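You operate a simulated robot arm through the tools that you are given. There is no shell and no other tool.

Carry out the task below with a simulated two-armed robot. There is one attempt and no reset: what you move stays moved.

TASK
Whisk about 200 ml of milk into the flour to make a batter.
Fine: put the jug and the whisk back. Set down upright: measuring jug of milk.

Only the result counts: the job must be done as asked and must still hold three seconds after the hand-in. Knocking over, shifting, dropping, spilling or breaking anything else fails it.

THE ROBOT
Two 7-joint arms with fingered hands on one trunk that stands fixed in place. Base frame: the origin is at the foot of the trunk, x ahead of it, y to its left, z up. Readings come in mm, degrees, newtons and seconds.
The left shoulder is at [70, 157, 1239], the right one opposite. With the tool pointing down near the work surface each hand reaches from about 100 to 880 mm from the base axis, measured 20 degrees to its own side. Payload 5 kg a hand.
The TCP of each hand is the grasp point between the finger pads, 31 mm short of the fingertips. In the tool frame z runs along the fingers and y along their closing line. The gripper opens to 156 mm; its body begins 88 mm behind the TCP. The gripper is a hand of 4 fingers: y runs from the thumb to the fingers, the wrist lies at [0, 0, -249] in the tool frame, and closing takes about 1.5 s.
Orientation is that of the tool frame in the base frame, as a unit quaternion [x, y, z, w]. With the fingers straight down and closing along the base's y, the tool's x points along the base's -x, its y along +y and its z along -z.

THE INTERFACE
- The arms move only by the tool apply_moves. It takes "left_plan", "right_plan" or both (then of equal length, played together; a hand with none holds still); each is a list of rows, each a list of 2 entries, a list of its own where there are three numbers: the turn, a rotation vector about the tool's x, y, z in degrees, then the shift along the tool's x, y, z in mm. In form: [[[ax, ay, az], [tx, ty, tz]], ...]. A call has 1 to 20 rows; each row is the pose to reach, as a shift and turn from the pose commanded when the call began, along the tool's axes at that moment. "left_grip" and "right_grip" are, for a hand that has rows, the finger opening in mm, from 0 to 156, set as the call begins (left out, the last holds). Each row takes 0.2 s and may step no farther than 50 mm and 8.6 degrees from the row before; otherwise, or with a gripper value out of range, the whole call is refused. Where a pose cannot be reached the arm comes as near as it can. A force on the tool above 40 N (or 10 N above the force at the start of the call, whichever is more), or a blocked arm, ends the call early, and 0.2 s more pass. Each finger travels about 108 mm/s and halts on what it meets, pressing with about 34 N; the grip force reading is that of the motor and also rises with nothing between the fingers. The clock runs only during rows and for 0.2 s after the last one: add rows that repeat a pose to give the fingers time. It gives the time, the measured TCP pose, the force on the tool (base axes), the opening and the grip force at its end, in the units of the frame above (readings bear some noise), with the torque about the TCP (base axes, N m) and any sound that the robot's microphone picked up.
- Cameras (640 x 400 px; columns grow to the right, rows downward): "scene" is now at [118.4, 58, 1473.5]; the picture's right is [0.64, -0.77, 0.00], its down [-0.42, -0.35, -0.84] and it looks along [0.64, 0.54, -0.55] (base axes); focal length 276 px, centre (320, 200). "left" rides on the left gripper at [-72, 2, -111] in its tool frame; the picture's right is [-0.02, -1.00, 0.00], its down [0.84, -0.02, -0.54] and it looks along [0.54, -0.01, 0.84] (tool axes); focal length 234 px, centre (320, 200). "right" rides on the right gripper at [72, 2, -111] in its tool frame; the picture's right is [-0.02, 1.00, 0.00], its down [-0.84, -0.02, -0.54] and it looks along [-0.54, -0.01, 0.84] (tool axes); focal length 234 px, centre (320, 200). There is no depth. A picture from a camera that has moved, and an enlarged one, comes with that camera's place and axes in the base frame and with its lens.
- get_image(camera): a new picture of that camera. It takes no simulated time.
- move_column(by): slides the trunk up (or, below 0, down) by that many mm; the arms and the scene camera ride with it, the base frame stays. It gives what a move gives, with no picture.
- move_fingers(finger1, finger2, finger3, thumb_bend, hand): sets how far each is bent, from 0 (flat) to 1 (curled in); at 0.3 the hand is open as for a grip, at 0.7 the pads meet at the TCP. One left out holds its place. A second passes; each finger stops where it meets its share of the squeeze, and holds until it gets a number again. A gripper value or a shape takes the hand back. It gives what a move gives, with no picture; readings hold the bend of each and the force on the fingers (four entries, about 0 where the hand has none), thumb and palm.
- hand_shape(shape, hand): the hand has 4 fingers and takes this shape, open, in about a second: jaw (thumb against the fingers, like two jaws); tri (thumb and two fingers); tip (a fingertip pinch); poke (one finger out to press); point (the index stretched); flat (the hand flat); cup (the hand cupped); fist (a fist). The gripper value then closes the fingers along that shape, each until it touches; the sizes above hold for jaw. It gives what a move gives, with no picture.
- pan_tilt(pan, tilt): turns the head with the scene camera to pan (to the left, within 86 degrees either way) and tilt (down, from -29 to 69), counted from straight ahead of the robot. It gives what a move gives.
- close_up(camera, box): a new picture of the part [left, top, right, bottom] of that camera's present view, enlarged. It takes no simulated time.
- finish_job(): hands the job in; it is judged then, once.

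Places have to be worked out from the pictures, the camera data and where the tool is seen. Open the grippers and draw the arms clear of the work before you hand the job in, unless the task says otherwise.

The tools are called after "Call:" as a command line: name --argument value ..., lists and objects as JSON in quotes. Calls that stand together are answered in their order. apply_moves: Moves the arms, as the interface text tells. Its arguments: {"type":"object","properties":{"left_plan":{"type":"array"},"left_grip":{"type":"number"},"right_plan":{"type":"array"},"right_grip":{"type":"number"}},"required":[]} The other tools are called the same way: move_column (by) moves the trunk up or down; hand_shape (shape, hand) gives the hand a shape; move_fingers (finger1, finger2, finger3, thumb_bend, hand) moves the fingers one by one; pan_tilt (pan, tilt) turns the head that bears the scene camera; get_image (camera) takes a picture; close_up (camera, box) takes an enlarged picture of a part of a camera's view; finish_job () hands the job in.

At the start:

```text
time: 0.0
left_eef_pos: [336.9, 517.9, 1231.1]
left_orientation: [-0.001, 1.0, 0.0, -0.001]
left_ft_force: [-1.0, 0.4, -1.2]
left_ft_torque: [-0.06, 0.0, 0.0]
left_width: 155.8
left_grip_force: 0.1
left_shape: jaw
left_bend: [0.3, 0.3, 0.3, 0.3]
left_finger forces: [0.0, 0.0, 0.0, 0.0, 0.0, 0.0]
right_eef_pos: [534.8, 12.4, 1234.7]
right_orientation: [0.0, 1.0, 0.0, 0.001]
right_ft_force: [0.1, 0.0, -0.3]
right_ft_torque: [-0.01, 0.02, -0.03]
right_width: 155.8
right_grip_force: 0.1
right_shape: jaw
right_bend: [0.3, 0.3, 0.3, 0.3]
right_finger forces: [0.0, 0.1, 0.1, 0.0, 0.1, 0.0]
trunk travel left (down, up): [-625.0, 315.0]
head pan, tilt (commanded): [39.8, 33.1]
```

scene: 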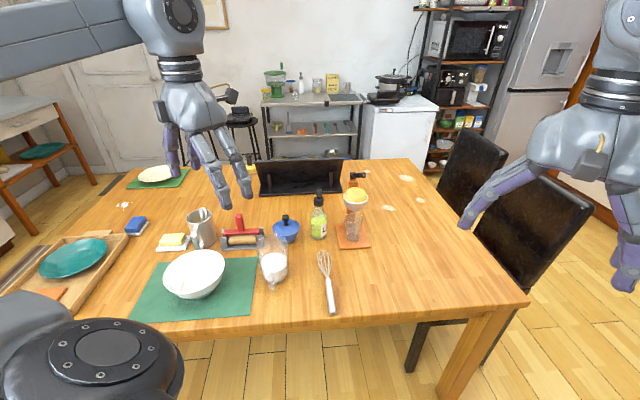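
right: 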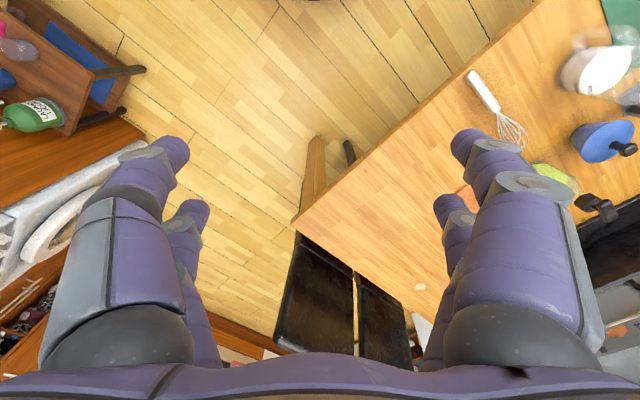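
left: 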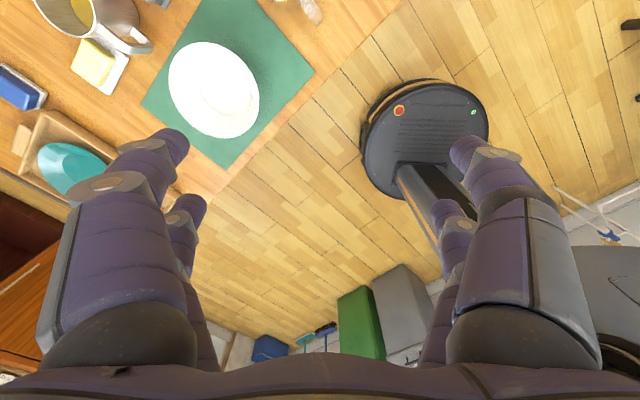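

The scene shows a table with the bowl on a green mat, a glass jug with milk, and a whisk. I take enlarged views to locate them precisely.

Call:
close_up --camera "scene" --box '[130, 180, 370, 330]'

Call:
close_up --camera "scene" --box '[230, 220, 350, 320]'

```text
2.67 times, centred on (250, 255) of scene
camera zoom: at [118.4, 58.0, 1473.5], right [0.64, -0.77, 0.0], down [-0.42, -0.35, -0.84], along [0.64, 0.54, -0.55], focal length 736 px, centre (507, 53)
```

zoom: 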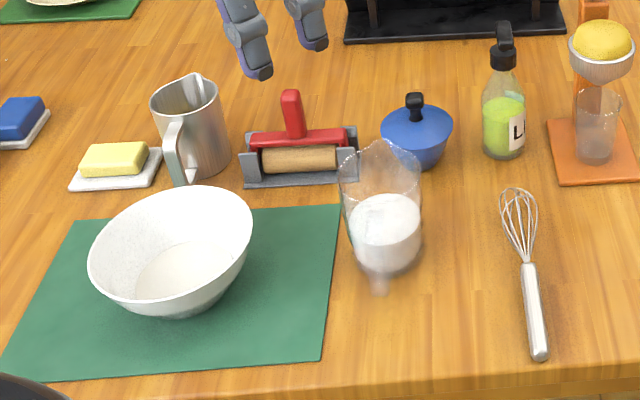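

```text
4.00 times, centred on (290, 270) of scene
camera zoom: at [118.4, 58.0, 1473.5], right [0.64, -0.77, 0.0], down [-0.42, -0.35, -0.84], along [0.64, 0.54, -0.55], focal length 1104 px, centre (440, -80)
```

zoom: 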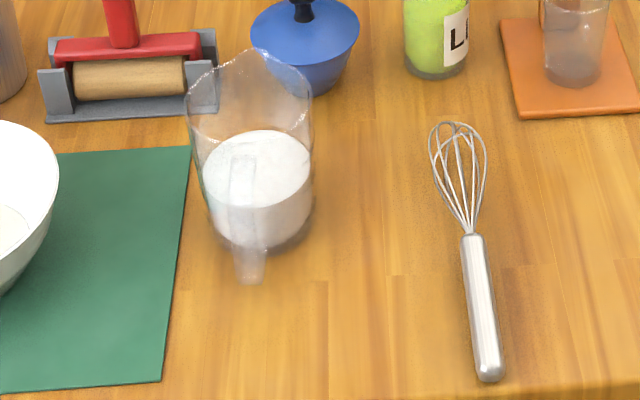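

The jug stands near (510,577), whisk handle from (512,339) to (602,429), the bowl near (316,708), and the table top is at about z=760. I pitch the left hand to horizontal while lowering it towards the jug's handle side to get a better view.

Call:
apply_moves --left_plan '[[[0, -8, 0], [-6, -4, 20]], [[0, -16, 0], [-12, -8, 40]], [[0, -24, 0], [-18, -12, 60]], [[0, -32, 0], [-24, -16, 80]], [[0, -40, 0], [-30, -20, 100]], [[0, -48, 0], [-36, -24, 120]], [[0, -56, 0], [-42, -28, 140]], [[0, -64, 0], [-48, -32, 160]], [[0, -72, 0], [-54, -36, 180]], [[0, -80, 0], [-60, -38, 200]], [[0, -85, 0], [-63, -38, 215]], [[0, -90, 0], [-63, -38, 231]]]'

```text
time: 2.6
left_eef_pos: [518.6, 476.5, 1059.5]
left_orientation: [0.001, 0.734, 0.0, 0.679]
left_ft_force: [0.9, -0.1, 0.7]
left_ft_torque: [-0.01, -0.02, -0.02]
left_width: 155.9
left_grip_force: 0.0
left_shape: jaw
left_bend: [0.3, 0.3, 0.3, 0.3]
left_finger forces: [0.0, 0.0, 0.0, 0.0, 0.0, 0.0]
left hand out of reach, approached as far as the arm can: row 6, 7, 8, 9, 10, 11, 12
right_eef_pos: [533.0, 12.7, 1234.5]
right_orientation: [-0.001, 1.0, 0.0, 0.001]
right_ft_force: [-0.1, 0.3, 0.4]
right_ft_torque: [-0.03, -0.03, 0.01]
right_width: 156.1
right_grip_force: 0.1
right_shape: jaw
right_bend: [0.3, 0.3, 0.3, 0.3]
right_finger forces: [0.0, 0.0, 0.0, 0.0, 0.1, 0.0]
trunk travel left (down, up): [-625.0, 315.0]
head pan, tilt (commanded): [39.8, 33.1]
```

The arm could not fold that close; it ended at (519,477,1060) with the tool nearly horizontal. I look through its camera and the scene camera.

Call:
get_image --camera "left"

Call:
get_image --camera "scene"

```text
taken
camera left: at [413.3, 476.9, 1139.9], right [0.0, -1.0, 0.02], down [-0.61, -0.02, -0.79], along [0.79, -0.01, -0.61], focal length 234 px, centre (320, 200)
```

left: 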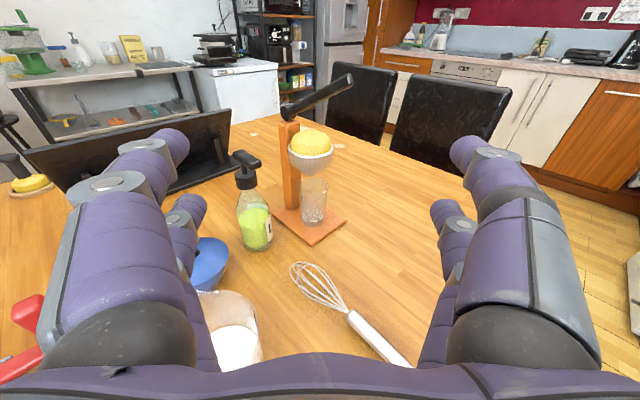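

```text
taken
camera scene: at [117.9, 58.7, 1473.5], right [0.64, -0.77, 0.0], down [-0.42, -0.35, -0.84], along [0.64, 0.54, -0.55], focal length 276 px, centre (320, 200)
```

scene: 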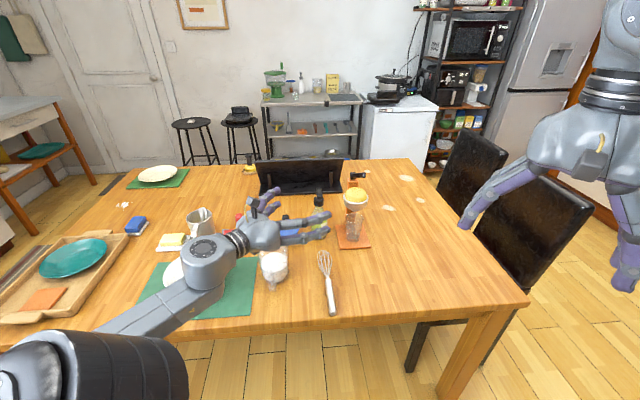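

I test where the commanded pose now stands with a zero move, as the last target was out of reach.

Call:
apply_moves --left_plan '[[[0, 0, 0], [0, 0, 0]]]'

```text
time: 3.0
left_eef_pos: [518.6, 474.0, 1059.5]
left_orientation: [0.0, 0.735, 0.001, 0.678]
left_ft_force: [0.1, -0.8, -0.3]
left_ft_torque: [-0.01, 0.02, 0.02]
left_width: 155.9
left_grip_force: 0.0
left_shape: jaw
left_bend: [0.3, 0.3, 0.3, 0.3]
left_finger forces: [0.0, 0.1, 0.0, 0.1, 0.0, 0.1]
right_eef_pos: [535.1, 11.9, 1236.1]
right_orientation: [0.0, 1.0, -0.001, 0.0]
right_ft_force: [-0.4, -0.8, 0.4]
right_ft_torque: [0.02, 0.06, 0.05]
right_width: 156.1
right_grip_force: 0.2
right_shape: jaw
right_bend: [0.3, 0.3, 0.3, 0.3]
right_finger forces: [0.0, 0.0, 0.0, 0.1, 0.0, 0.1]
trunk travel left (down, up): [-625.0, 315.0]
head pan, tilt (commanded): [39.8, 33.1]
```

The commanded pose resets to the reached one. The fold limit comes from being too near the shoulder, so I raise the trunk by 150 mm to gain room below it.

Call:
move_column --by 150

```text
time: 4.8
left_eef_pos: [518.9, 474.9, 1209.8]
left_orientation: [-0.001, 0.735, 0.001, 0.679]
left_ft_force: [0.2, -0.4, 0.7]
left_ft_torque: [0.04, 0.0, 0.0]
left_width: 155.8
left_grip_force: 0.0
left_shape: jaw
left_bend: [0.3, 0.3, 0.3, 0.3]
left_finger forces: [0.0, 0.0, 0.0, 0.1, 0.0, 0.1]
right_eef_pos: [534.9, 11.6, 1384.7]
right_orientation: [0.001, 1.0, 0.0, 0.001]
right_ft_force: [-0.2, 0.8, -0.5]
right_ft_torque: [0.02, -0.01, -0.05]
right_width: 156.0
right_grip_force: 0.0
right_shape: jaw
right_bend: [0.3, 0.3, 0.3, 0.3]
right_finger forces: [0.0, 0.0, 0.0, 0.1, 0.0, 0.1]
trunk travel left (down, up): [-775.0, 165.0]
head pan, tilt (commanded): [39.8, 33.1]
```

Now I swing the left hand to face the jug (yaw about 42° left) and lower it to a viewing place around (420,470,1000).

Call:
apply_moves --left_plan '[[[-7, -0.7, 0], [36, -1, -14]], [[-14, -1.4, 0], [72, -2, -28]], [[-21, -2.1, 0], [108, -3, -42]], [[-28, -2.8, 0], [144, -4, -56]], [[-35, -3.5, 0], [180, -5, -70]], [[-42, -4.2, 0], [217, -5, -82]]]'

Call:
get_image --camera "left"

Call:
get_image --camera "scene"

```text
time: 6.2
left_eef_pos: [422.7, 470.4, 1000.4]
left_orientation: [-0.243, 0.661, 0.265, 0.659]
left_ft_force: [-6.8, 0.1, -6.5]
left_ft_torque: [0.43, -0.39, -0.52]
left_width: 156.1
left_grip_force: 0.1
left_shape: jaw
left_bend: [0.3, 0.3, 0.3, 0.3]
left_finger forces: [0.0, 0.0, 0.0, 0.0, 0.0, 0.0]
left hand out of reach, approached as far as the arm can: row 1
right_eef_pos: [540.2, 10.8, 1382.6]
right_orientation: [0.0, 1.0, 0.0, -0.001]
right_ft_force: [1.5, -0.4, -1.0]
right_ft_torque: [0.01, 0.18, -0.02]
right_width: 156.0
right_grip_force: 0.0
right_shape: jaw
right_bend: [0.3, 0.3, 0.3, 0.3]
right_finger forces: [0.0, 0.0, 0.0, 0.0, 0.0, 0.1]
trunk travel left (down, up): [-775.0, 165.0]
head pan, tilt (commanded): [39.8, 33.1]
```

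```text
taken
camera left: at [340.5, 394.5, 1070.8], right [0.67, -0.74, -0.01], down [-0.4, -0.36, -0.84], along [0.62, 0.57, -0.54], focal length 234 px, centre (320, 200)
```

left: 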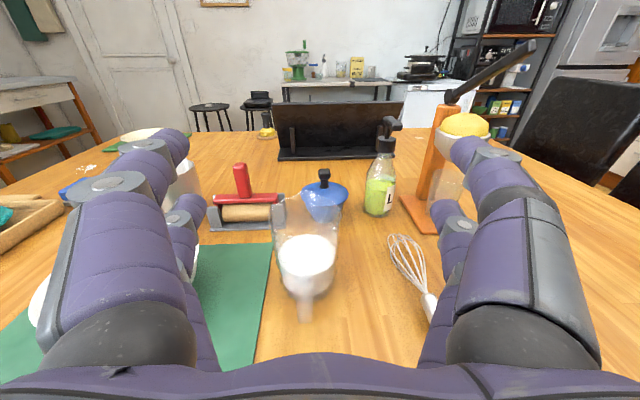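

```text
taken
camera scene: at [124.2, 56.9, 1622.7], right [0.64, -0.77, 0.0], down [-0.42, -0.35, -0.84], along [0.64, 0.54, -0.55], focal length 276 px, centre (320, 200)
```

scene: 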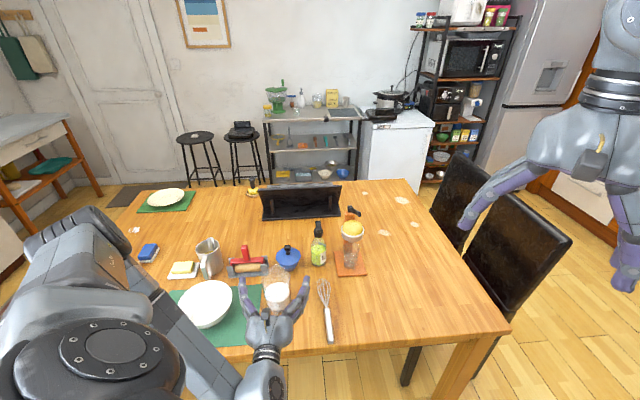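

The hand now faces the jug. I zoom in on the jug and the bowl with both cameras.

Call:
close_up --camera "left" --box '[250, 170, 370, 340]'

Call:
close_up --camera "scene" --box '[160, 230, 360, 355]'

```text
2.35 times, centred on (310, 255) of left
camera zoom: at [340.5, 394.5, 1070.8], right [0.67, -0.74, -0.01], down [-0.4, -0.36, -0.84], along [0.62, 0.57, -0.54], focal length 551 px, centre (344, 71)
```

zoom: 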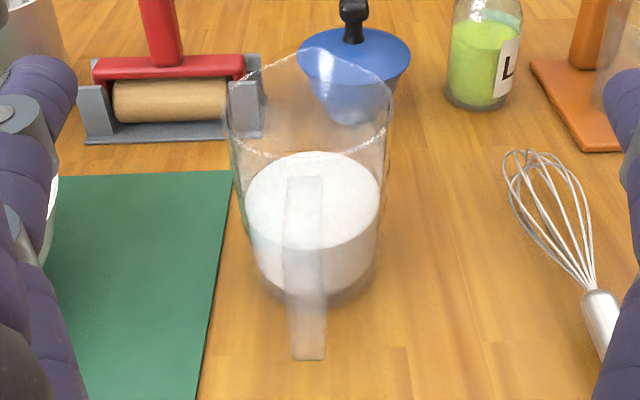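

```text
3.20 times, centred on (260, 292) of scene
camera zoom: at [124.2, 56.9, 1622.7], right [0.64, -0.77, 0.0], down [-0.42, -0.35, -0.84], along [0.64, 0.54, -0.55], focal length 883 px, centre (512, -96)
```

zoom: 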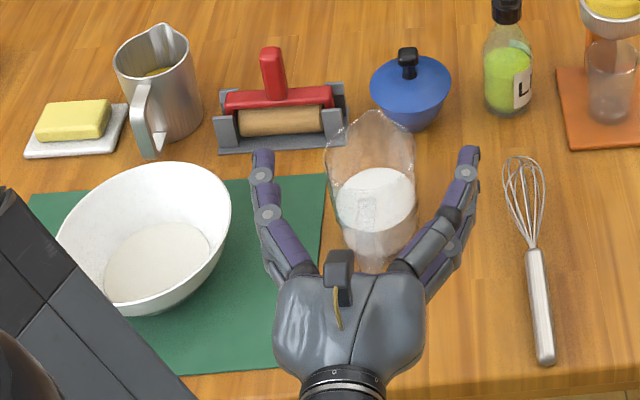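

Jug axis is about (510,576), radius about 45 mm, milk level near z=815, rim near z=900, handle facing the hand (yaw ≈43°). I lower the open hand behind the handle to z≈825, levelling it and centring it on the jug.

Call:
apply_moves --left_plan '[[[-0.2, 0.1, -0.4], [35, 2.5, -0.3]], [[-0.4, 0.2, -0.8], [70, 5, -0.6]], [[-0.6, 0.3, -1.2], [105, 7.5, -1]], [[-0.8, 0.4, -1.5], [140, 10, -1.4]], [[-1, 0.5, -1.7], [165, 12, -1.7]], [[-1, 0.5, -1.7], [175, 12.4, -1.7]], [[-1, 0.5, -1.7], [175, 12.4, -1.7]]]' --left_grip 156

Call:
get_image --camera "left"

Call:
close_up --camera "scene" --box '[160, 230, 360, 355]'

```text
time: 7.8
left_eef_pos: [407.2, 482.9, 824.4]
left_orientation: [-0.261, 0.658, 0.258, 0.658]
left_ft_force: [-0.9, -1.0, 0.8]
left_ft_torque: [0.05, -0.01, -0.01]
left_width: 156.0
left_grip_force: 0.1
left_shape: jaw
left_bend: [0.3, 0.3, 0.3, 0.3]
left_finger forces: [0.0, 0.1, 0.1, 0.0, 0.0, 0.0]
right_eef_pos: [535.9, 12.8, 1384.4]
right_orientation: [0.0, 1.0, 0.0, 0.001]
right_ft_force: [-0.3, -0.6, 0.9]
right_ft_torque: [-0.01, 0.06, -0.02]
right_width: 155.8
right_grip_force: 0.1
right_shape: jaw
right_bend: [0.3, 0.3, 0.3, 0.3]
right_finger forces: [0.1, 0.0, 0.1, 0.1, 0.0, 0.0]
trunk travel left (down, up): [-775.0, 165.0]
head pan, tilt (commanded): [39.8, 33.1]
```

```text
taken
camera left: at [325.3, 408.5, 897.5], right [0.68, -0.73, 0.03], down [-0.38, -0.39, -0.84], along [0.62, 0.56, -0.55], focal length 234 px, centre (320, 200)
```

left: 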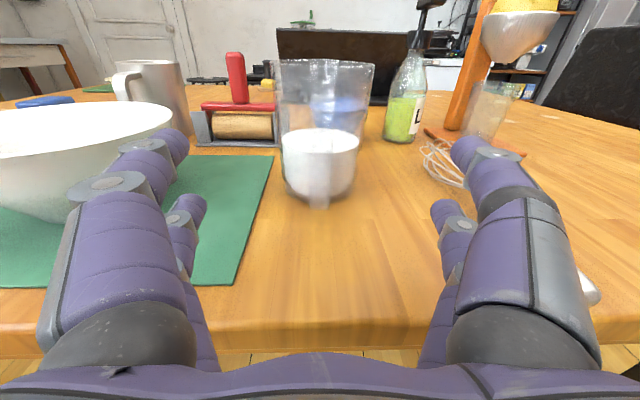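

```text
3.20 times, centred on (260, 292) of scene
camera zoom: at [118.8, 58.2, 1623.4], right [0.64, -0.77, 0.0], down [-0.42, -0.35, -0.84], along [0.64, 0.54, -0.55], focal length 883 px, centre (512, -96)
```

zoom: 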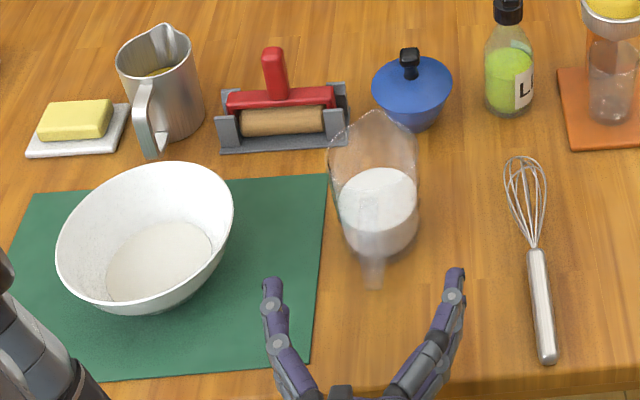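

The view is clear. I zoom on the jug for a finer fix of its axis, rim and level before advancing.

Call:
close_up --camera "left" --box '[240, 40, 400, 220]'

```text
2.22 times, centred on (320, 130) of left
camera zoom: at [325.3, 408.5, 897.5], right [0.68, -0.73, 0.03], down [-0.38, -0.39, -0.84], along [0.62, 0.56, -0.55], focal length 520 px, centre (320, 356)
```

zoom: 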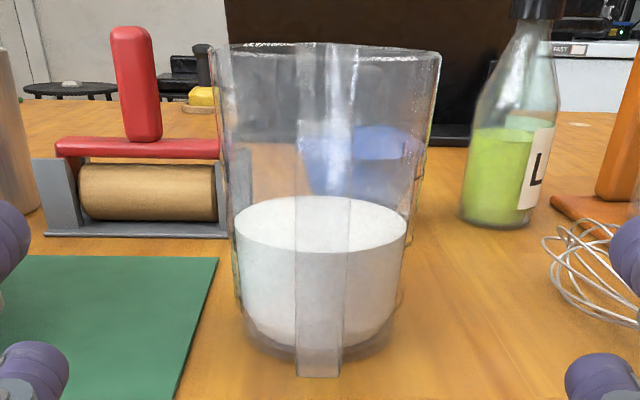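

Jug axis is about (511,578), well centred on the hand, rim near z=885. I advance 115 mm along the tool axis and check.

Call:
apply_moves --left_plan '[[[0, 0, 0], [0, -0.5, 30]], [[0, 0, 0], [0, -1, 60]], [[0, 0, 0], [0, -1.3, 90]], [[0, 0, 0], [0, -1.3, 110]], [[0, 0, 0], [0, -1.3, 115]], [[0, 0, 0], [0, -1.3, 115]]]'

Call:
get_image --camera "left"

Call:
close_up --camera "scene" --box '[220, 250, 340, 330]'

```text
time: 9.2
left_eef_pos: [492.0, 561.5, 825.0]
left_orientation: [-0.26, 0.658, 0.26, 0.658]
left_ft_force: [1.5, 0.2, -0.3]
left_ft_torque: [-0.03, 0.04, 0.01]
left_width: 155.9
left_grip_force: 0.1
left_shape: jaw
left_bend: [0.3, 0.3, 0.3, 0.3]
left_finger forces: [0.0, 0.0, 0.1, 0.0, 0.0, 0.0]
right_eef_pos: [535.3, 12.5, 1385.4]
right_orientation: [0.0, 1.0, 0.0, 0.001]
right_ft_force: [0.0, 0.1, 0.4]
right_ft_torque: [0.0, 0.03, 0.03]
right_width: 155.8
right_grip_force: 0.0
right_shape: jaw
right_bend: [0.3, 0.3, 0.3, 0.3]
right_finger forces: [0.1, 0.0, 0.0, 0.0, 0.1, 0.0]
trunk travel left (down, up): [-775.0, 165.0]
head pan, tilt (commanded): [39.8, 33.1]
```

```text
taken
camera left: at [410.0, 485.9, 896.5], right [0.68, -0.73, 0.03], down [-0.38, -0.39, -0.84], along [0.62, 0.56, -0.55], focal length 234 px, centre (320, 200)
```

left: 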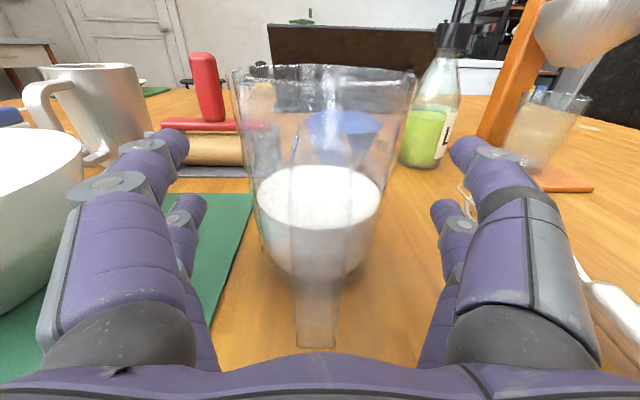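

```text
5.00 times, centred on (280, 290) of scene
camera zoom: at [118.4, 57.9, 1623.5], right [0.64, -0.77, 0.0], down [-0.42, -0.35, -0.84], along [0.64, 0.54, -0.55], focal length 1380 px, centre (520, -250)
```

zoom: 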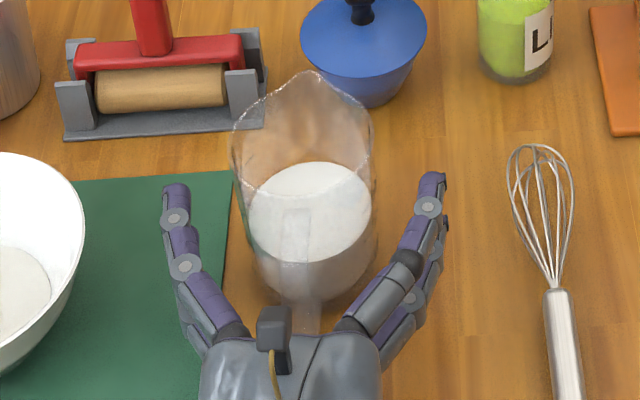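

The jug axis is 25 mm ahead of the grasp point and 1 mm to the right. I advance 24 mm and then close the fingers gently on the jug body.

Call:
apply_moves --left_plan '[[[0, 0, 0], [0, -0.6, 12]], [[0, 0, 0], [0, -1.2, 24]], [[0, 0, 0], [0, -1.2, 24]]]'

Call:
get_image --camera "left"

```text
time: 9.9
left_eef_pos: [510.3, 576.8, 824.1]
left_orientation: [-0.259, 0.658, 0.258, 0.658]
left_ft_force: [0.4, -0.5, -0.7]
left_ft_torque: [0.01, -0.02, -0.04]
left_width: 155.8
left_grip_force: 0.0
left_shape: jaw
left_bend: [0.3, 0.3, 0.3, 0.3]
left_finger forces: [0.0, 0.0, 0.0, 0.0, 0.0, 0.0]
right_eef_pos: [534.7, 11.8, 1384.9]
right_orientation: [0.0, 1.0, 0.0, 0.001]
right_ft_force: [1.0, 0.1, 0.1]
right_ft_torque: [0.01, -0.04, -0.01]
right_width: 155.9
right_grip_force: 0.1
right_shape: jaw
right_bend: [0.3, 0.3, 0.3, 0.3]
right_finger forces: [0.1, 0.1, 0.0, 0.1, 0.0, 0.1]
trunk travel left (down, up): [-775.0, 165.0]
head pan, tilt (commanded): [39.8, 33.1]
```

```text
taken
camera left: at [428.0, 501.7, 896.9], right [0.68, -0.73, 0.03], down [-0.38, -0.39, -0.84], along [0.62, 0.56, -0.55], focal length 234 px, centre (320, 200)
```

left: 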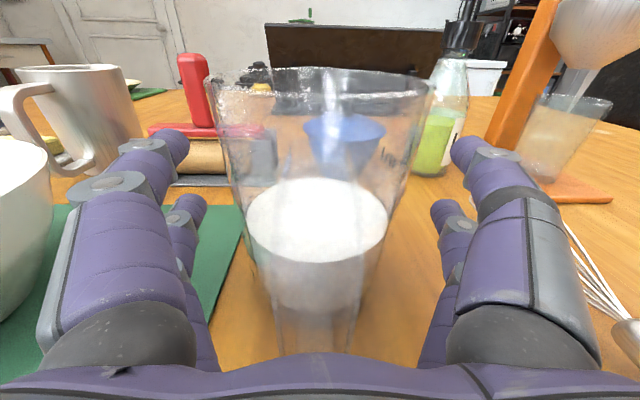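

There may be a scale on the right side of the jug; I zoom in to read it before gripping.

Call:
close_up --camera "left" --box '[330, 80, 450, 280]'

Call:
close_up --camera "left" --box '[200, 50, 450, 210]'

```text
2.00 times, centred on (390, 180) of left
camera zoom: at [428.0, 501.7, 896.9], right [0.68, -0.73, 0.03], down [-0.38, -0.39, -0.84], along [0.62, 0.56, -0.55], focal length 468 px, centre (180, 240)
```

zoom: 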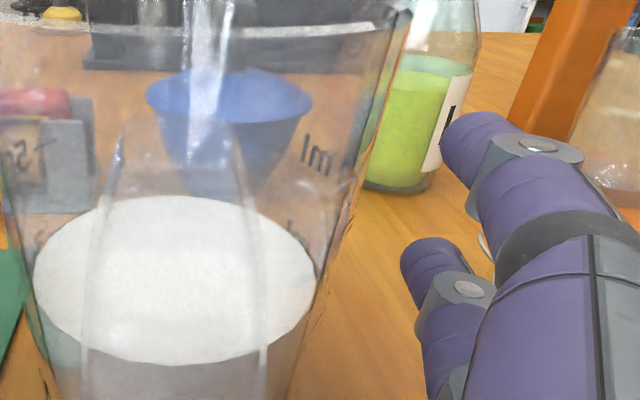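

```text
2.50 times, centred on (325, 130) of left
camera zoom: at [428.0, 501.7, 896.9], right [0.68, -0.73, 0.03], down [-0.38, -0.39, -0.84], along [0.62, 0.56, -0.55], focal length 585 px, centre (308, 375)
```

zoom: 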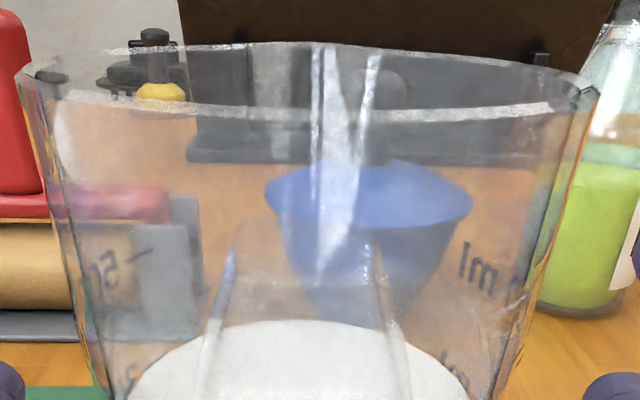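

The jug has a printed scale on its sides (a "5.." and a "3.." with "ml"). I enlarge those marks to relate the milk level to the scale.

Call:
close_up --camera "left" --box '[220, 130, 290, 240]'

Call:
close_up --camera "left" --box '[360, 130, 420, 240]'

Call:
close_up --camera "scene" --box '[250, 250, 310, 310]'

```text
3.64 times, centred on (255, 185) of left
camera zoom: at [428.0, 501.7, 896.9], right [0.68, -0.73, 0.03], down [-0.38, -0.39, -0.84], along [0.62, 0.56, -0.55], focal length 852 px, centre (556, 254)
```

zoom: 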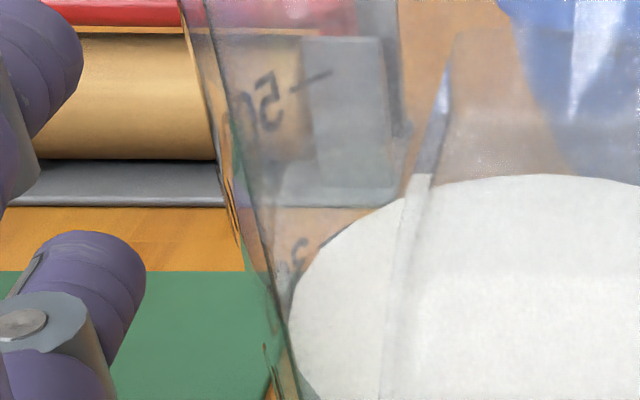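

```text
3.64 times, centred on (390, 185) of left
camera zoom: at [428.0, 501.7, 896.9], right [0.68, -0.73, 0.03], down [-0.38, -0.39, -0.84], along [0.62, 0.56, -0.55], focal length 852 px, centre (66, 254)
```

zoom: 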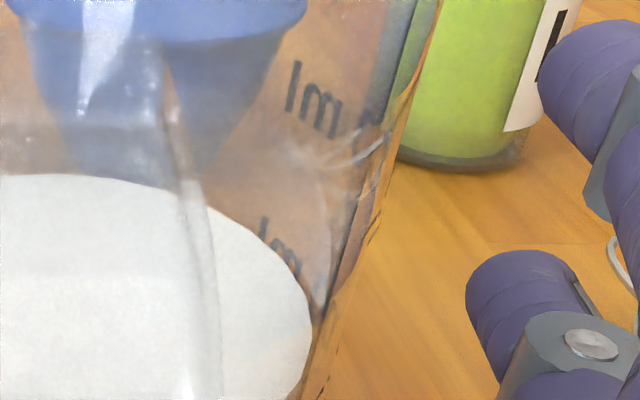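

```text
6.67 times, centred on (280, 280) of scene
camera zoom: at [118.3, 58.0, 1623.5], right [0.64, -0.77, 0.0], down [-0.42, -0.35, -0.84], along [0.64, 0.54, -0.55], focal length 1840 px, centre (587, -333)
```

zoom: 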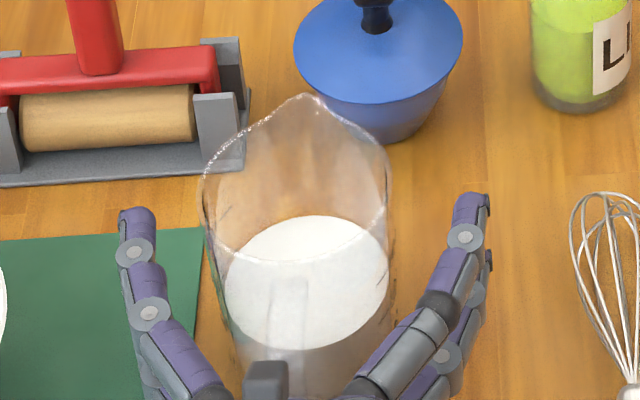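

The scale marks read 500 and 300 ml, and the milk surface lies right at the 300 mark (z≈812), so about 100 ml should remain. I close the hand on the jug body, holding still for the fingers to travel.

Call:
apply_moves --left_plan '[[[0, 0, 0], [0, 0, 0]], [[0, 0, 0], [0, 0, 0]], [[0, 0, 0], [0, 0, 0]], [[0, 0, 0], [0, 0, 0]], [[0, 0, 0], [0, 0, 0]], [[0, 0, 0], [0, 0, 0]], [[0, 0, 0], [0, 0, 0]], [[0, 0, 0], [0, 0, 0]]]' --left_grip 40

Call:
get_image --camera "left"

Call:
close_up --camera "scene" --box '[220, 250, 340, 330]'

```text
time: 11.8
left_eef_pos: [509.2, 577.1, 824.1]
left_orientation: [-0.261, 0.658, 0.259, 0.657]
left_ft_force: [0.9, 1.3, 0.5]
left_ft_torque: [0.05, 0.01, -0.01]
left_width: 84.2
left_grip_force: 34.1
left_shape: jaw
left_bend: [0.72, 0.72, 0.72, 0.7]
left_finger forces: [30.9, 30.9, 30.5, 0.0, 31.2, 0.0]
right_eef_pos: [534.5, 12.4, 1385.2]
right_orientation: [0.0, 1.0, -0.001, 0.002]
right_ft_force: [0.3, -0.2, -0.1]
right_ft_torque: [0.01, 0.02, -0.01]
right_width: 155.8
right_grip_force: 0.0
right_shape: jaw
right_bend: [0.3, 0.3, 0.3, 0.3]
right_finger forces: [0.1, 0.0, 0.0, 0.0, 0.1, 0.0]
trunk travel left (down, up): [-775.0, 165.0]
head pan, tilt (commanded): [39.8, 33.1]
```

```text
taken
camera left: at [428.1, 501.9, 896.7], right [0.68, -0.73, 0.03], down [-0.38, -0.39, -0.84], along [0.62, 0.56, -0.55], focal length 234 px, centre (320, 200)
```

left: 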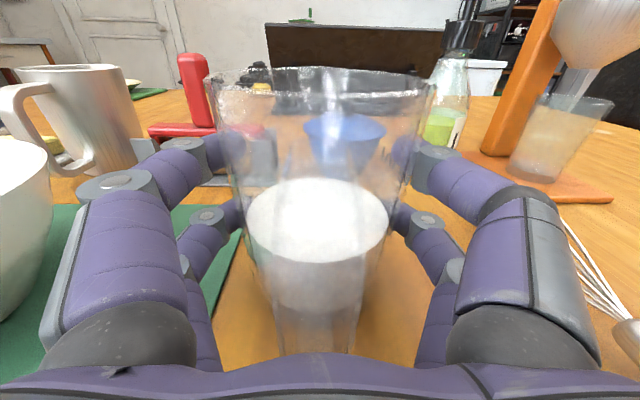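

```text
5.00 times, centred on (280, 290) of scene
camera zoom: at [118.7, 58.3, 1623.4], right [0.64, -0.77, 0.0], down [-0.42, -0.35, -0.84], along [0.64, 0.54, -0.55], focal length 1380 px, centre (520, -250)
```

zoom: 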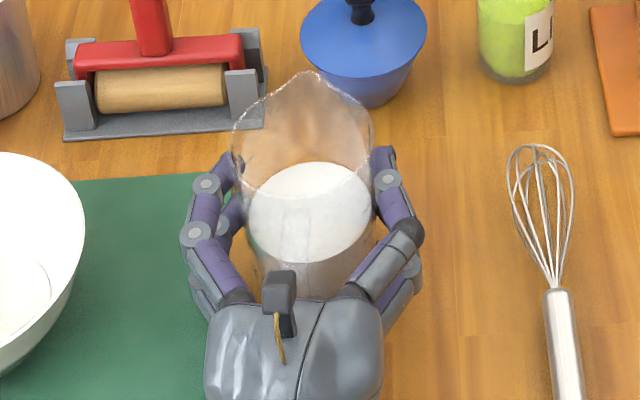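

The grip is firm (84 mm wide, about 31 N per finger). I lift the jug straight up 150 mm slowly.

Call:
apply_moves --left_plan '[[[0, 0, 0], [-5, 0, 0]], [[0, 0, 0], [-15, 0, 0]], [[0, 0, 0], [-30, 0, 0]], [[0, 0, 0], [-50, 0, 0]], [[0, 0, 0], [-70, 0, 0]], [[0, 0, 0], [-90, 0, 0]], [[0, 0, 0], [-110, 0, 0]], [[0, 0, 0], [-130, 0, 0]], [[0, 0, 0], [-145, 0, 0]], [[0, 0, 0], [-150, 0, 0]], [[0, 0, 0], [-150, 0, 0]]]'

Call:
get_image --camera "left"

Call:
get_image --camera "scene"

```text
time: 14.2
left_eef_pos: [510.2, 577.5, 974.0]
left_orientation: [-0.261, 0.658, 0.259, 0.657]
left_ft_force: [0.4, -0.7, -5.2]
left_ft_torque: [-0.03, -0.06, -0.01]
left_width: 84.3
left_grip_force: 33.8
left_shape: jaw
left_bend: [0.72, 0.72, 0.72, 0.7]
left_finger forces: [31.3, 30.8, 30.5, 0.0, 31.4, 0.2]
right_eef_pos: [535.8, 13.7, 1385.1]
right_orientation: [0.0, 1.0, 0.0, 0.0]
right_ft_force: [0.0, 0.3, -0.2]
right_ft_torque: [0.0, -0.03, 0.0]
right_width: 155.7
right_grip_force: 0.1
right_shape: jaw
right_bend: [0.3, 0.3, 0.3, 0.3]
right_finger forces: [0.2, 0.0, 0.0, 0.0, 0.0, 0.1]
trunk travel left (down, up): [-775.0, 165.0]
head pan, tilt (commanded): [39.8, 33.1]
```

```text
taken
camera left: at [428.6, 502.1, 1047.0], right [0.68, -0.73, 0.03], down [-0.38, -0.39, -0.84], along [0.62, 0.56, -0.55], focal length 234 px, centre (320, 200)
```

left: 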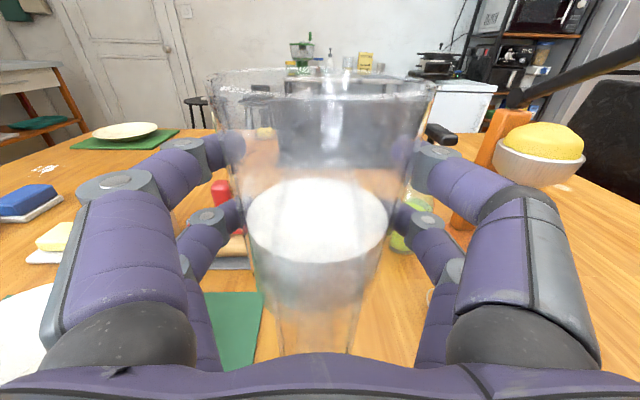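

```text
taken
camera scene: at [119.0, 58.8, 1623.4], right [0.64, -0.77, 0.0], down [-0.42, -0.35, -0.84], along [0.64, 0.54, -0.55], focal length 276 px, centre (320, 200)
```

scene: 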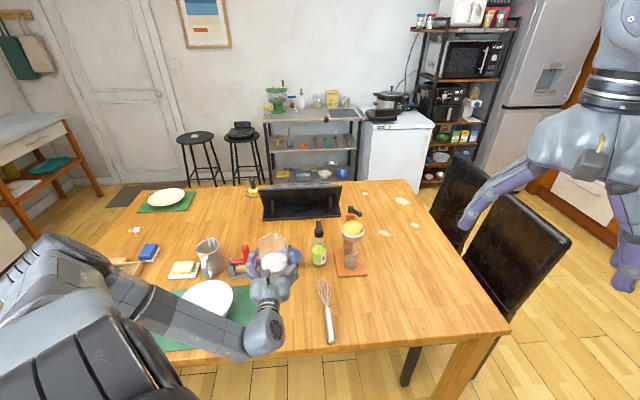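

The jug hangs upright with about 5.2 N load. I carry it left and back, halfway towards the pouring place beside the bowl, and check clearance.

Call:
apply_moves --left_plan '[[[0, 0, 0], [0, 8, -5]], [[0, 0, 0], [-2, 28, -16]], [[0, 0, 0], [-4, 52, -30]], [[0, 0, 0], [-6, 77, -44]], [[0, 0, 0], [-8, 102, -58]], [[0, 0, 0], [-10, 122, -70]], [[0, 0, 0], [-10, 132, -75]], [[0, 0, 0], [-10, 132, -75]]]'

Call:
get_image --camera "scene"

Call:
get_image --camera "left"

```text
time: 15.9
left_eef_pos: [366.0, 621.6, 984.8]
left_orientation: [-0.26, 0.658, 0.259, 0.658]
left_ft_force: [-0.2, 1.2, -4.5]
left_ft_torque: [-0.03, -0.02, 0.0]
left_width: 83.9
left_grip_force: 33.9
left_shape: jaw
left_bend: [0.72, 0.72, 0.72, 0.7]
left_finger forces: [31.3, 30.9, 30.7, 0.1, 31.5, 0.0]
right_eef_pos: [535.1, 12.6, 1383.9]
right_orientation: [0.001, 1.0, -0.001, 0.001]
right_ft_force: [0.3, -0.3, -0.2]
right_ft_torque: [0.02, 0.0, 0.02]
right_width: 155.7
right_grip_force: 0.1
right_shape: jaw
right_bend: [0.3, 0.3, 0.3, 0.3]
right_finger forces: [0.0, 0.0, 0.0, 0.1, 0.0, 0.1]
trunk travel left (down, up): [-775.0, 165.0]
head pan, tilt (commanded): [39.8, 33.1]
```

```text
taken
camera scene: at [119.0, 58.8, 1623.4], right [0.64, -0.77, 0.0], down [-0.42, -0.35, -0.84], along [0.64, 0.54, -0.55], focal length 276 px, centre (320, 200)
```

scene: 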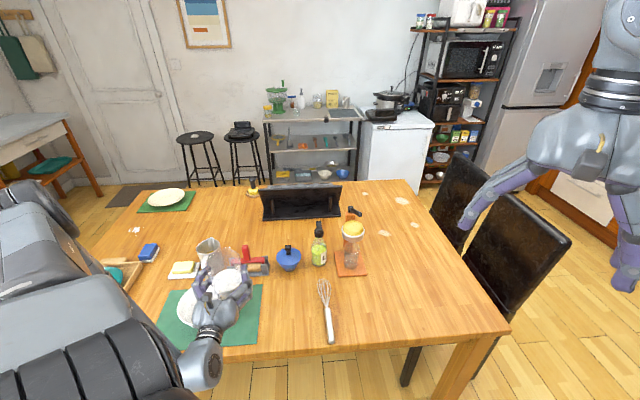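

```text
taken
camera left: at [283.4, 547.0, 1056.8], right [0.68, -0.73, 0.03], down [-0.38, -0.39, -0.84], along [0.62, 0.56, -0.55], focal length 234 px, centre (320, 200)
```

left: 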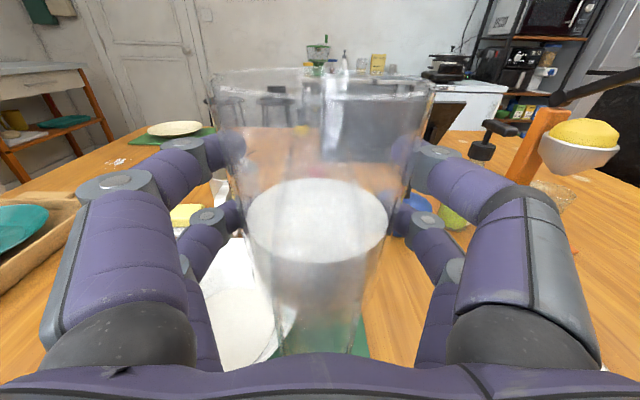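

I now estimate the bowl centre at about (327,735) with its rim at z≈825. I carry the jug on to the pouring place, about (250,663,985), still upright.

Call:
apply_moves --left_plan '[[[0, 0, 0], [0, 8, -4]], [[0, 0, 0], [0, 26, -13]], [[0, 0, 0], [0, 48, -25]], [[0, 0, 0], [0, 70, -36]], [[0, 0, 0], [0, 90, -47]], [[0, 0, 0], [0, 105, -54]], [[0, 0, 0], [0, 109, -57]], [[0, 0, 0], [0, 109, -57]]]'

Call:
get_image --camera "scene"

Call:
get_image --camera "left"

```text
time: 17.8
left_eef_pos: [249.5, 661.7, 984.1]
left_orientation: [-0.259, 0.658, 0.259, 0.658]
left_ft_force: [-0.1, -0.2, -4.2]
left_ft_torque: [0.02, -0.01, 0.02]
left_width: 83.8
left_grip_force: 34.4
left_shape: jaw
left_bend: [0.72, 0.72, 0.72, 0.7]
left_finger forces: [31.3, 30.9, 30.6, 0.0, 31.6, 0.0]
right_eef_pos: [534.5, 12.9, 1384.5]
right_orientation: [-0.001, 1.0, 0.0, 0.001]
right_ft_force: [-0.1, -0.1, -0.1]
right_ft_torque: [0.01, 0.0, 0.02]
right_width: 156.0
right_grip_force: 0.1
right_shape: jaw
right_bend: [0.3, 0.3, 0.3, 0.3]
right_finger forces: [0.1, 0.0, 0.0, 0.0, 0.0, 0.1]
trunk travel left (down, up): [-775.0, 165.0]
head pan, tilt (commanded): [39.8, 33.1]
```

```text
taken
camera scene: at [118.8, 58.8, 1623.4], right [0.64, -0.77, 0.0], down [-0.42, -0.35, -0.84], along [0.64, 0.54, -0.55], focal length 276 px, centre (320, 200)
```

scene: 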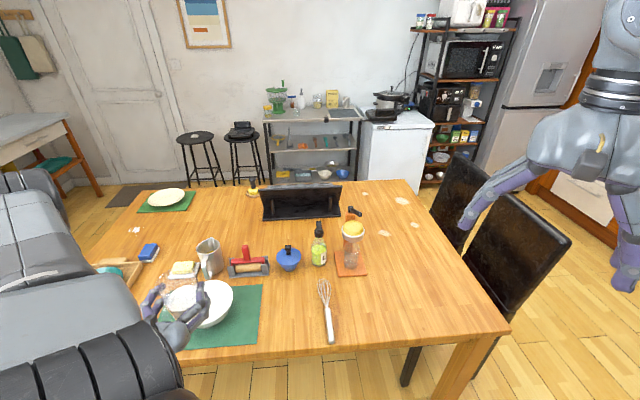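

```text
taken
camera left: at [167.7, 587.7, 1056.5], right [0.68, -0.73, 0.03], down [-0.38, -0.39, -0.84], along [0.62, 0.56, -0.55], focal length 234 px, centre (320, 200)
```

left: 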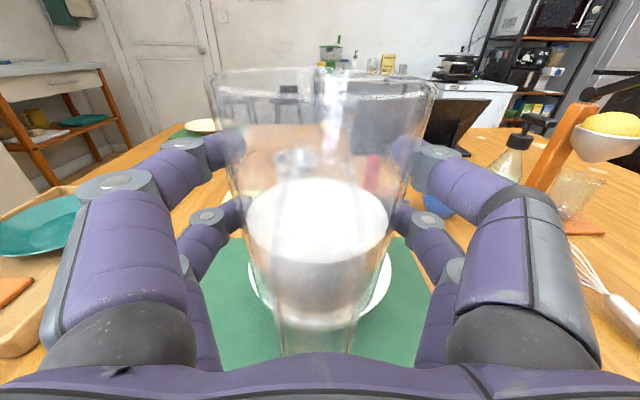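

The bowl sits straight ahead of the spout, and the numbers agree. I check the enlarged scene view for how much of the pour I can observe.

Call:
close_up --camera "scene" --box '[120, 230, 280, 350]'

```text
3.33 times, centred on (200, 290) of scene
camera zoom: at [118.8, 58.8, 1623.4], right [0.64, -0.77, 0.0], down [-0.42, -0.35, -0.84], along [0.64, 0.54, -0.55], focal length 920 px, centre (720, -100)
```

zoom: 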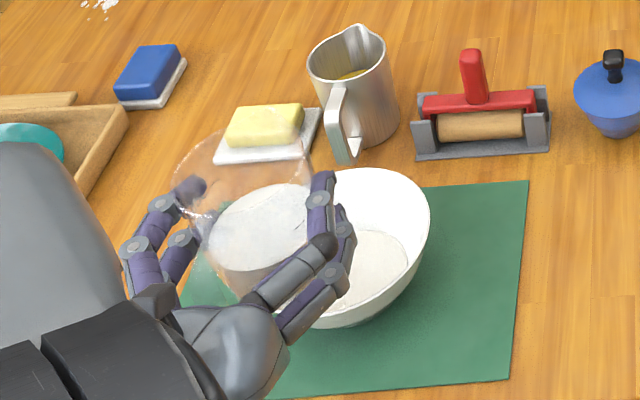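

I tilt the jug forward to 40° while lowering the grasp point to z≈917, below the angle where I expect milk to flow.

Call:
apply_moves --left_plan '[[[0, 3, 0], [5, 0, 0]], [[0, 7, 0], [12, 0, 0]], [[0, 12, 0], [21, 0, 0]], [[0, 17, 0], [30, 0, 0]], [[0, 22, 0], [39, 0, 0]], [[0, 27, 0], [48, 0, 0]], [[0, 32, 0], [57, 0, 0]], [[0, 36, 0], [63, 0, 0]], [[0, 39, 0], [66, 0, 0]], [[0, 40, 0], [67, 0, 0]], [[0, 40, 0], [67, 0, 0]]]'

Call:
get_image --camera "left"

Call:
close_up --camera "scene" --box '[120, 230, 280, 350]'

```text
time: 20.1
left_eef_pos: [249.1, 663.3, 917.5]
left_orientation: [-0.333, 0.843, 0.155, 0.393]
left_ft_force: [0.0, -0.5, -3.9]
left_ft_torque: [0.05, -0.06, -0.02]
left_width: 84.0
left_grip_force: 34.3
left_shape: jaw
left_bend: [0.72, 0.72, 0.72, 0.7]
left_finger forces: [31.3, 30.9, 30.7, 0.1, 31.5, 0.0]
right_eef_pos: [534.9, 12.8, 1385.1]
right_orientation: [0.0, 1.0, 0.0, 0.001]
right_ft_force: [0.0, 0.0, -0.5]
right_ft_torque: [0.01, -0.01, 0.0]
right_width: 155.9
right_grip_force: 0.1
right_shape: jaw
right_bend: [0.3, 0.3, 0.3, 0.3]
right_finger forces: [0.0, 0.0, 0.0, 0.0, 0.0, 0.0]
trunk travel left (down, up): [-775.0, 165.0]
head pan, tilt (commanded): [39.8, 33.1]
```

```text
taken
camera left: at [220.3, 637.4, 1043.9], right [0.69, -0.72, 0.02], down [-0.68, -0.67, -0.29], along [0.22, 0.19, -0.96], focal length 234 px, centre (320, 200)
```

left: 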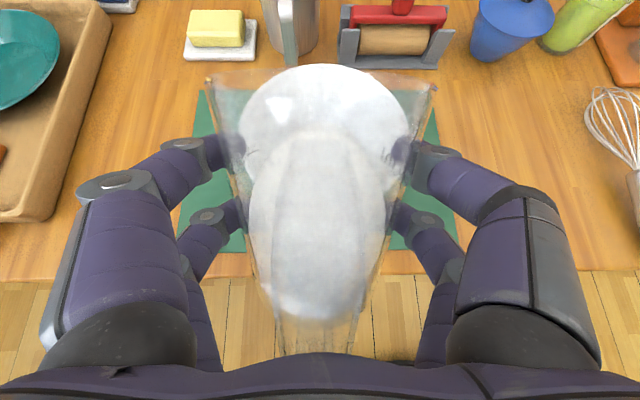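

```text
3.33 times, centred on (200, 290) of scene
camera zoom: at [118.7, 58.9, 1623.4], right [0.64, -0.77, 0.0], down [-0.42, -0.35, -0.84], along [0.64, 0.54, -0.55], focal length 920 px, centre (720, -100)
```

zoom: 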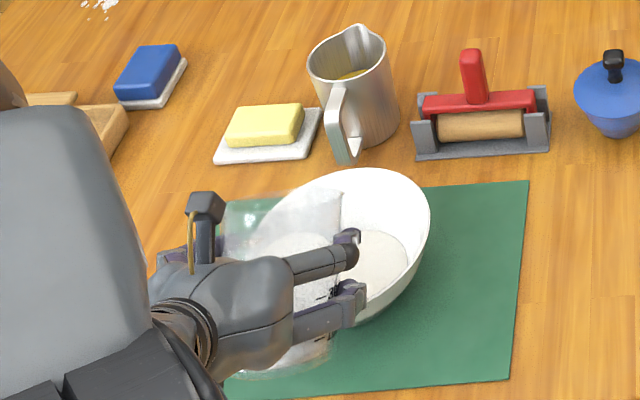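

The level surface in the jug fits 300 ml at 40° tilt, and nothing flows yet. I tilt on to 48° and hold a moment.

Call:
apply_moves --left_plan '[[[0, 3, 0], [0, 0, 0]], [[0, 6, 0], [0, 0, 0]], [[0, 8, 0], [0, 0, 0]], [[0, 8, 0], [0, 0, 0]], [[0, 8, 0], [0, 0, 0]]]'

Call:
get_image --camera "left"

Call:
close_up --camera "scene" --box '[140, 250, 260, 340]'

```text
time: 21.4
left_eef_pos: [249.8, 663.1, 917.5]
left_orientation: [-0.343, 0.869, 0.13, 0.332]
left_ft_force: [-0.9, -0.1, -5.2]
left_ft_torque: [0.02, -0.02, 0.0]
left_width: 84.4
left_grip_force: 34.1
left_shape: jaw
left_bend: [0.72, 0.72, 0.72, 0.7]
left_finger forces: [31.3, 30.9, 30.7, 0.0, 31.5, 0.0]
right_eef_pos: [534.9, 13.5, 1384.6]
right_orientation: [0.0, 1.0, 0.0, 0.001]
right_ft_force: [-0.6, -0.6, 0.6]
right_ft_torque: [-0.04, 0.01, -0.02]
right_width: 156.2
right_grip_force: 0.1
right_shape: jaw
right_bend: [0.3, 0.3, 0.3, 0.3]
right_finger forces: [0.1, 0.1, 0.0, 0.1, 0.1, 0.1]
trunk travel left (down, up): [-775.0, 165.0]
head pan, tilt (commanded): [39.8, 33.1]
```

```text
taken
camera left: at [233.4, 649.6, 1048.2], right [0.7, -0.72, 0.02], down [-0.71, -0.69, -0.15], along [0.12, 0.1, -0.99], focal length 234 px, centre (320, 200)
```

left: 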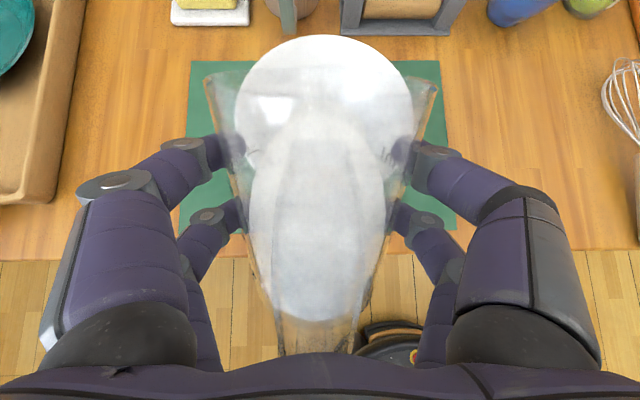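

```text
4.44 times, centred on (200, 295) of scene
camera zoom: at [118.7, 58.8, 1623.4], right [0.64, -0.77, 0.0], down [-0.42, -0.35, -0.84], along [0.64, 0.54, -0.55], focal length 1227 px, centre (853, -222)
```

zoom: 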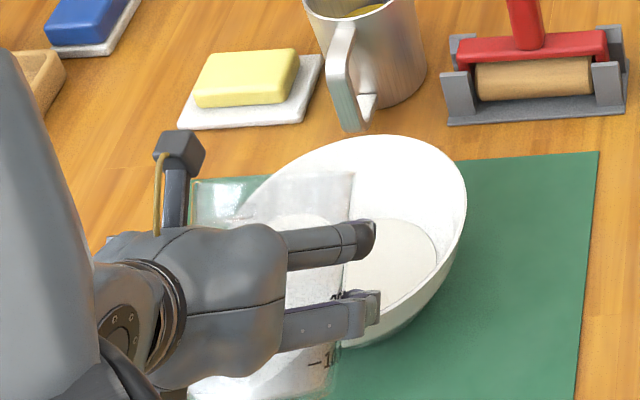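

Still no flow at 48°. I go to 53° and hold.

Call:
apply_moves --left_plan '[[[0, 2.5, 0], [0, 0, 0]], [[0, 5, 0], [0, 0, 0]], [[0, 5, 0], [0, 0, 0]], [[0, 5, 0], [0, 0, 0]]]'

Call:
close_up --camera "left" --box '[190, 20, 450, 360]'

Call:
close_up --camera "scene" --box '[140, 250, 260, 340]'

```text
time: 22.4
left_eef_pos: [250.2, 662.2, 918.5]
left_orientation: [-0.348, 0.882, 0.115, 0.295]
left_ft_force: [-0.6, -0.1, -4.4]
left_ft_torque: [0.02, -0.07, 0.02]
left_width: 84.3
left_grip_force: 34.1
left_shape: jaw
left_bend: [0.72, 0.72, 0.72, 0.7]
left_finger forces: [31.2, 30.9, 30.7, 0.1, 31.6, 0.1]
right_eef_pos: [533.1, 12.8, 1385.6]
right_orientation: [0.0, 1.0, -0.001, 0.002]
right_ft_force: [-0.2, -0.2, -0.2]
right_ft_torque: [0.0, -0.01, -0.02]
right_width: 155.7
right_grip_force: 0.0
right_shape: jaw
right_bend: [0.3, 0.3, 0.3, 0.3]
right_finger forces: [0.1, 0.1, 0.0, 0.0, 0.0, 0.0]
trunk travel left (down, up): [-775.0, 165.0]
head pan, tilt (commanded): [39.8, 33.1]
```

```text
1.18 times, centred on (320, 190) of left
camera zoom: at [241.8, 657.6, 1049.5], right [0.7, -0.72, 0.02], down [-0.72, -0.7, -0.07], along [0.06, 0.04, -1.0], focal length 276 px, centre (320, 212)
```

zoom: 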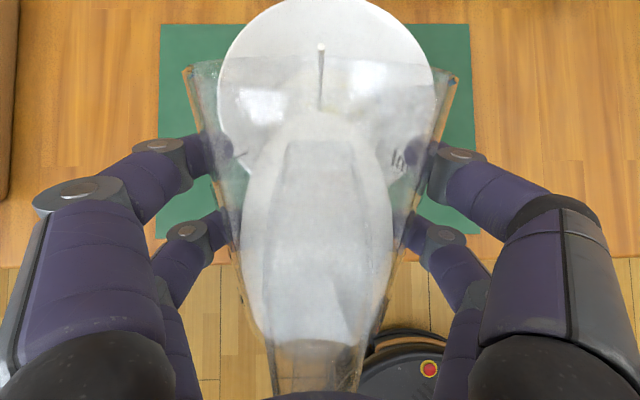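

```text
4.44 times, centred on (200, 295) of scene
camera zoom: at [118.7, 58.8, 1623.4], right [0.64, -0.77, 0.0], down [-0.42, -0.35, -0.84], along [0.64, 0.54, -0.55], focal length 1227 px, centre (853, -222)
```

zoom: 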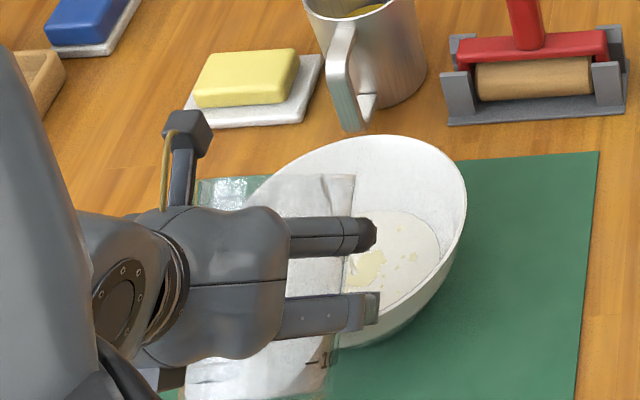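

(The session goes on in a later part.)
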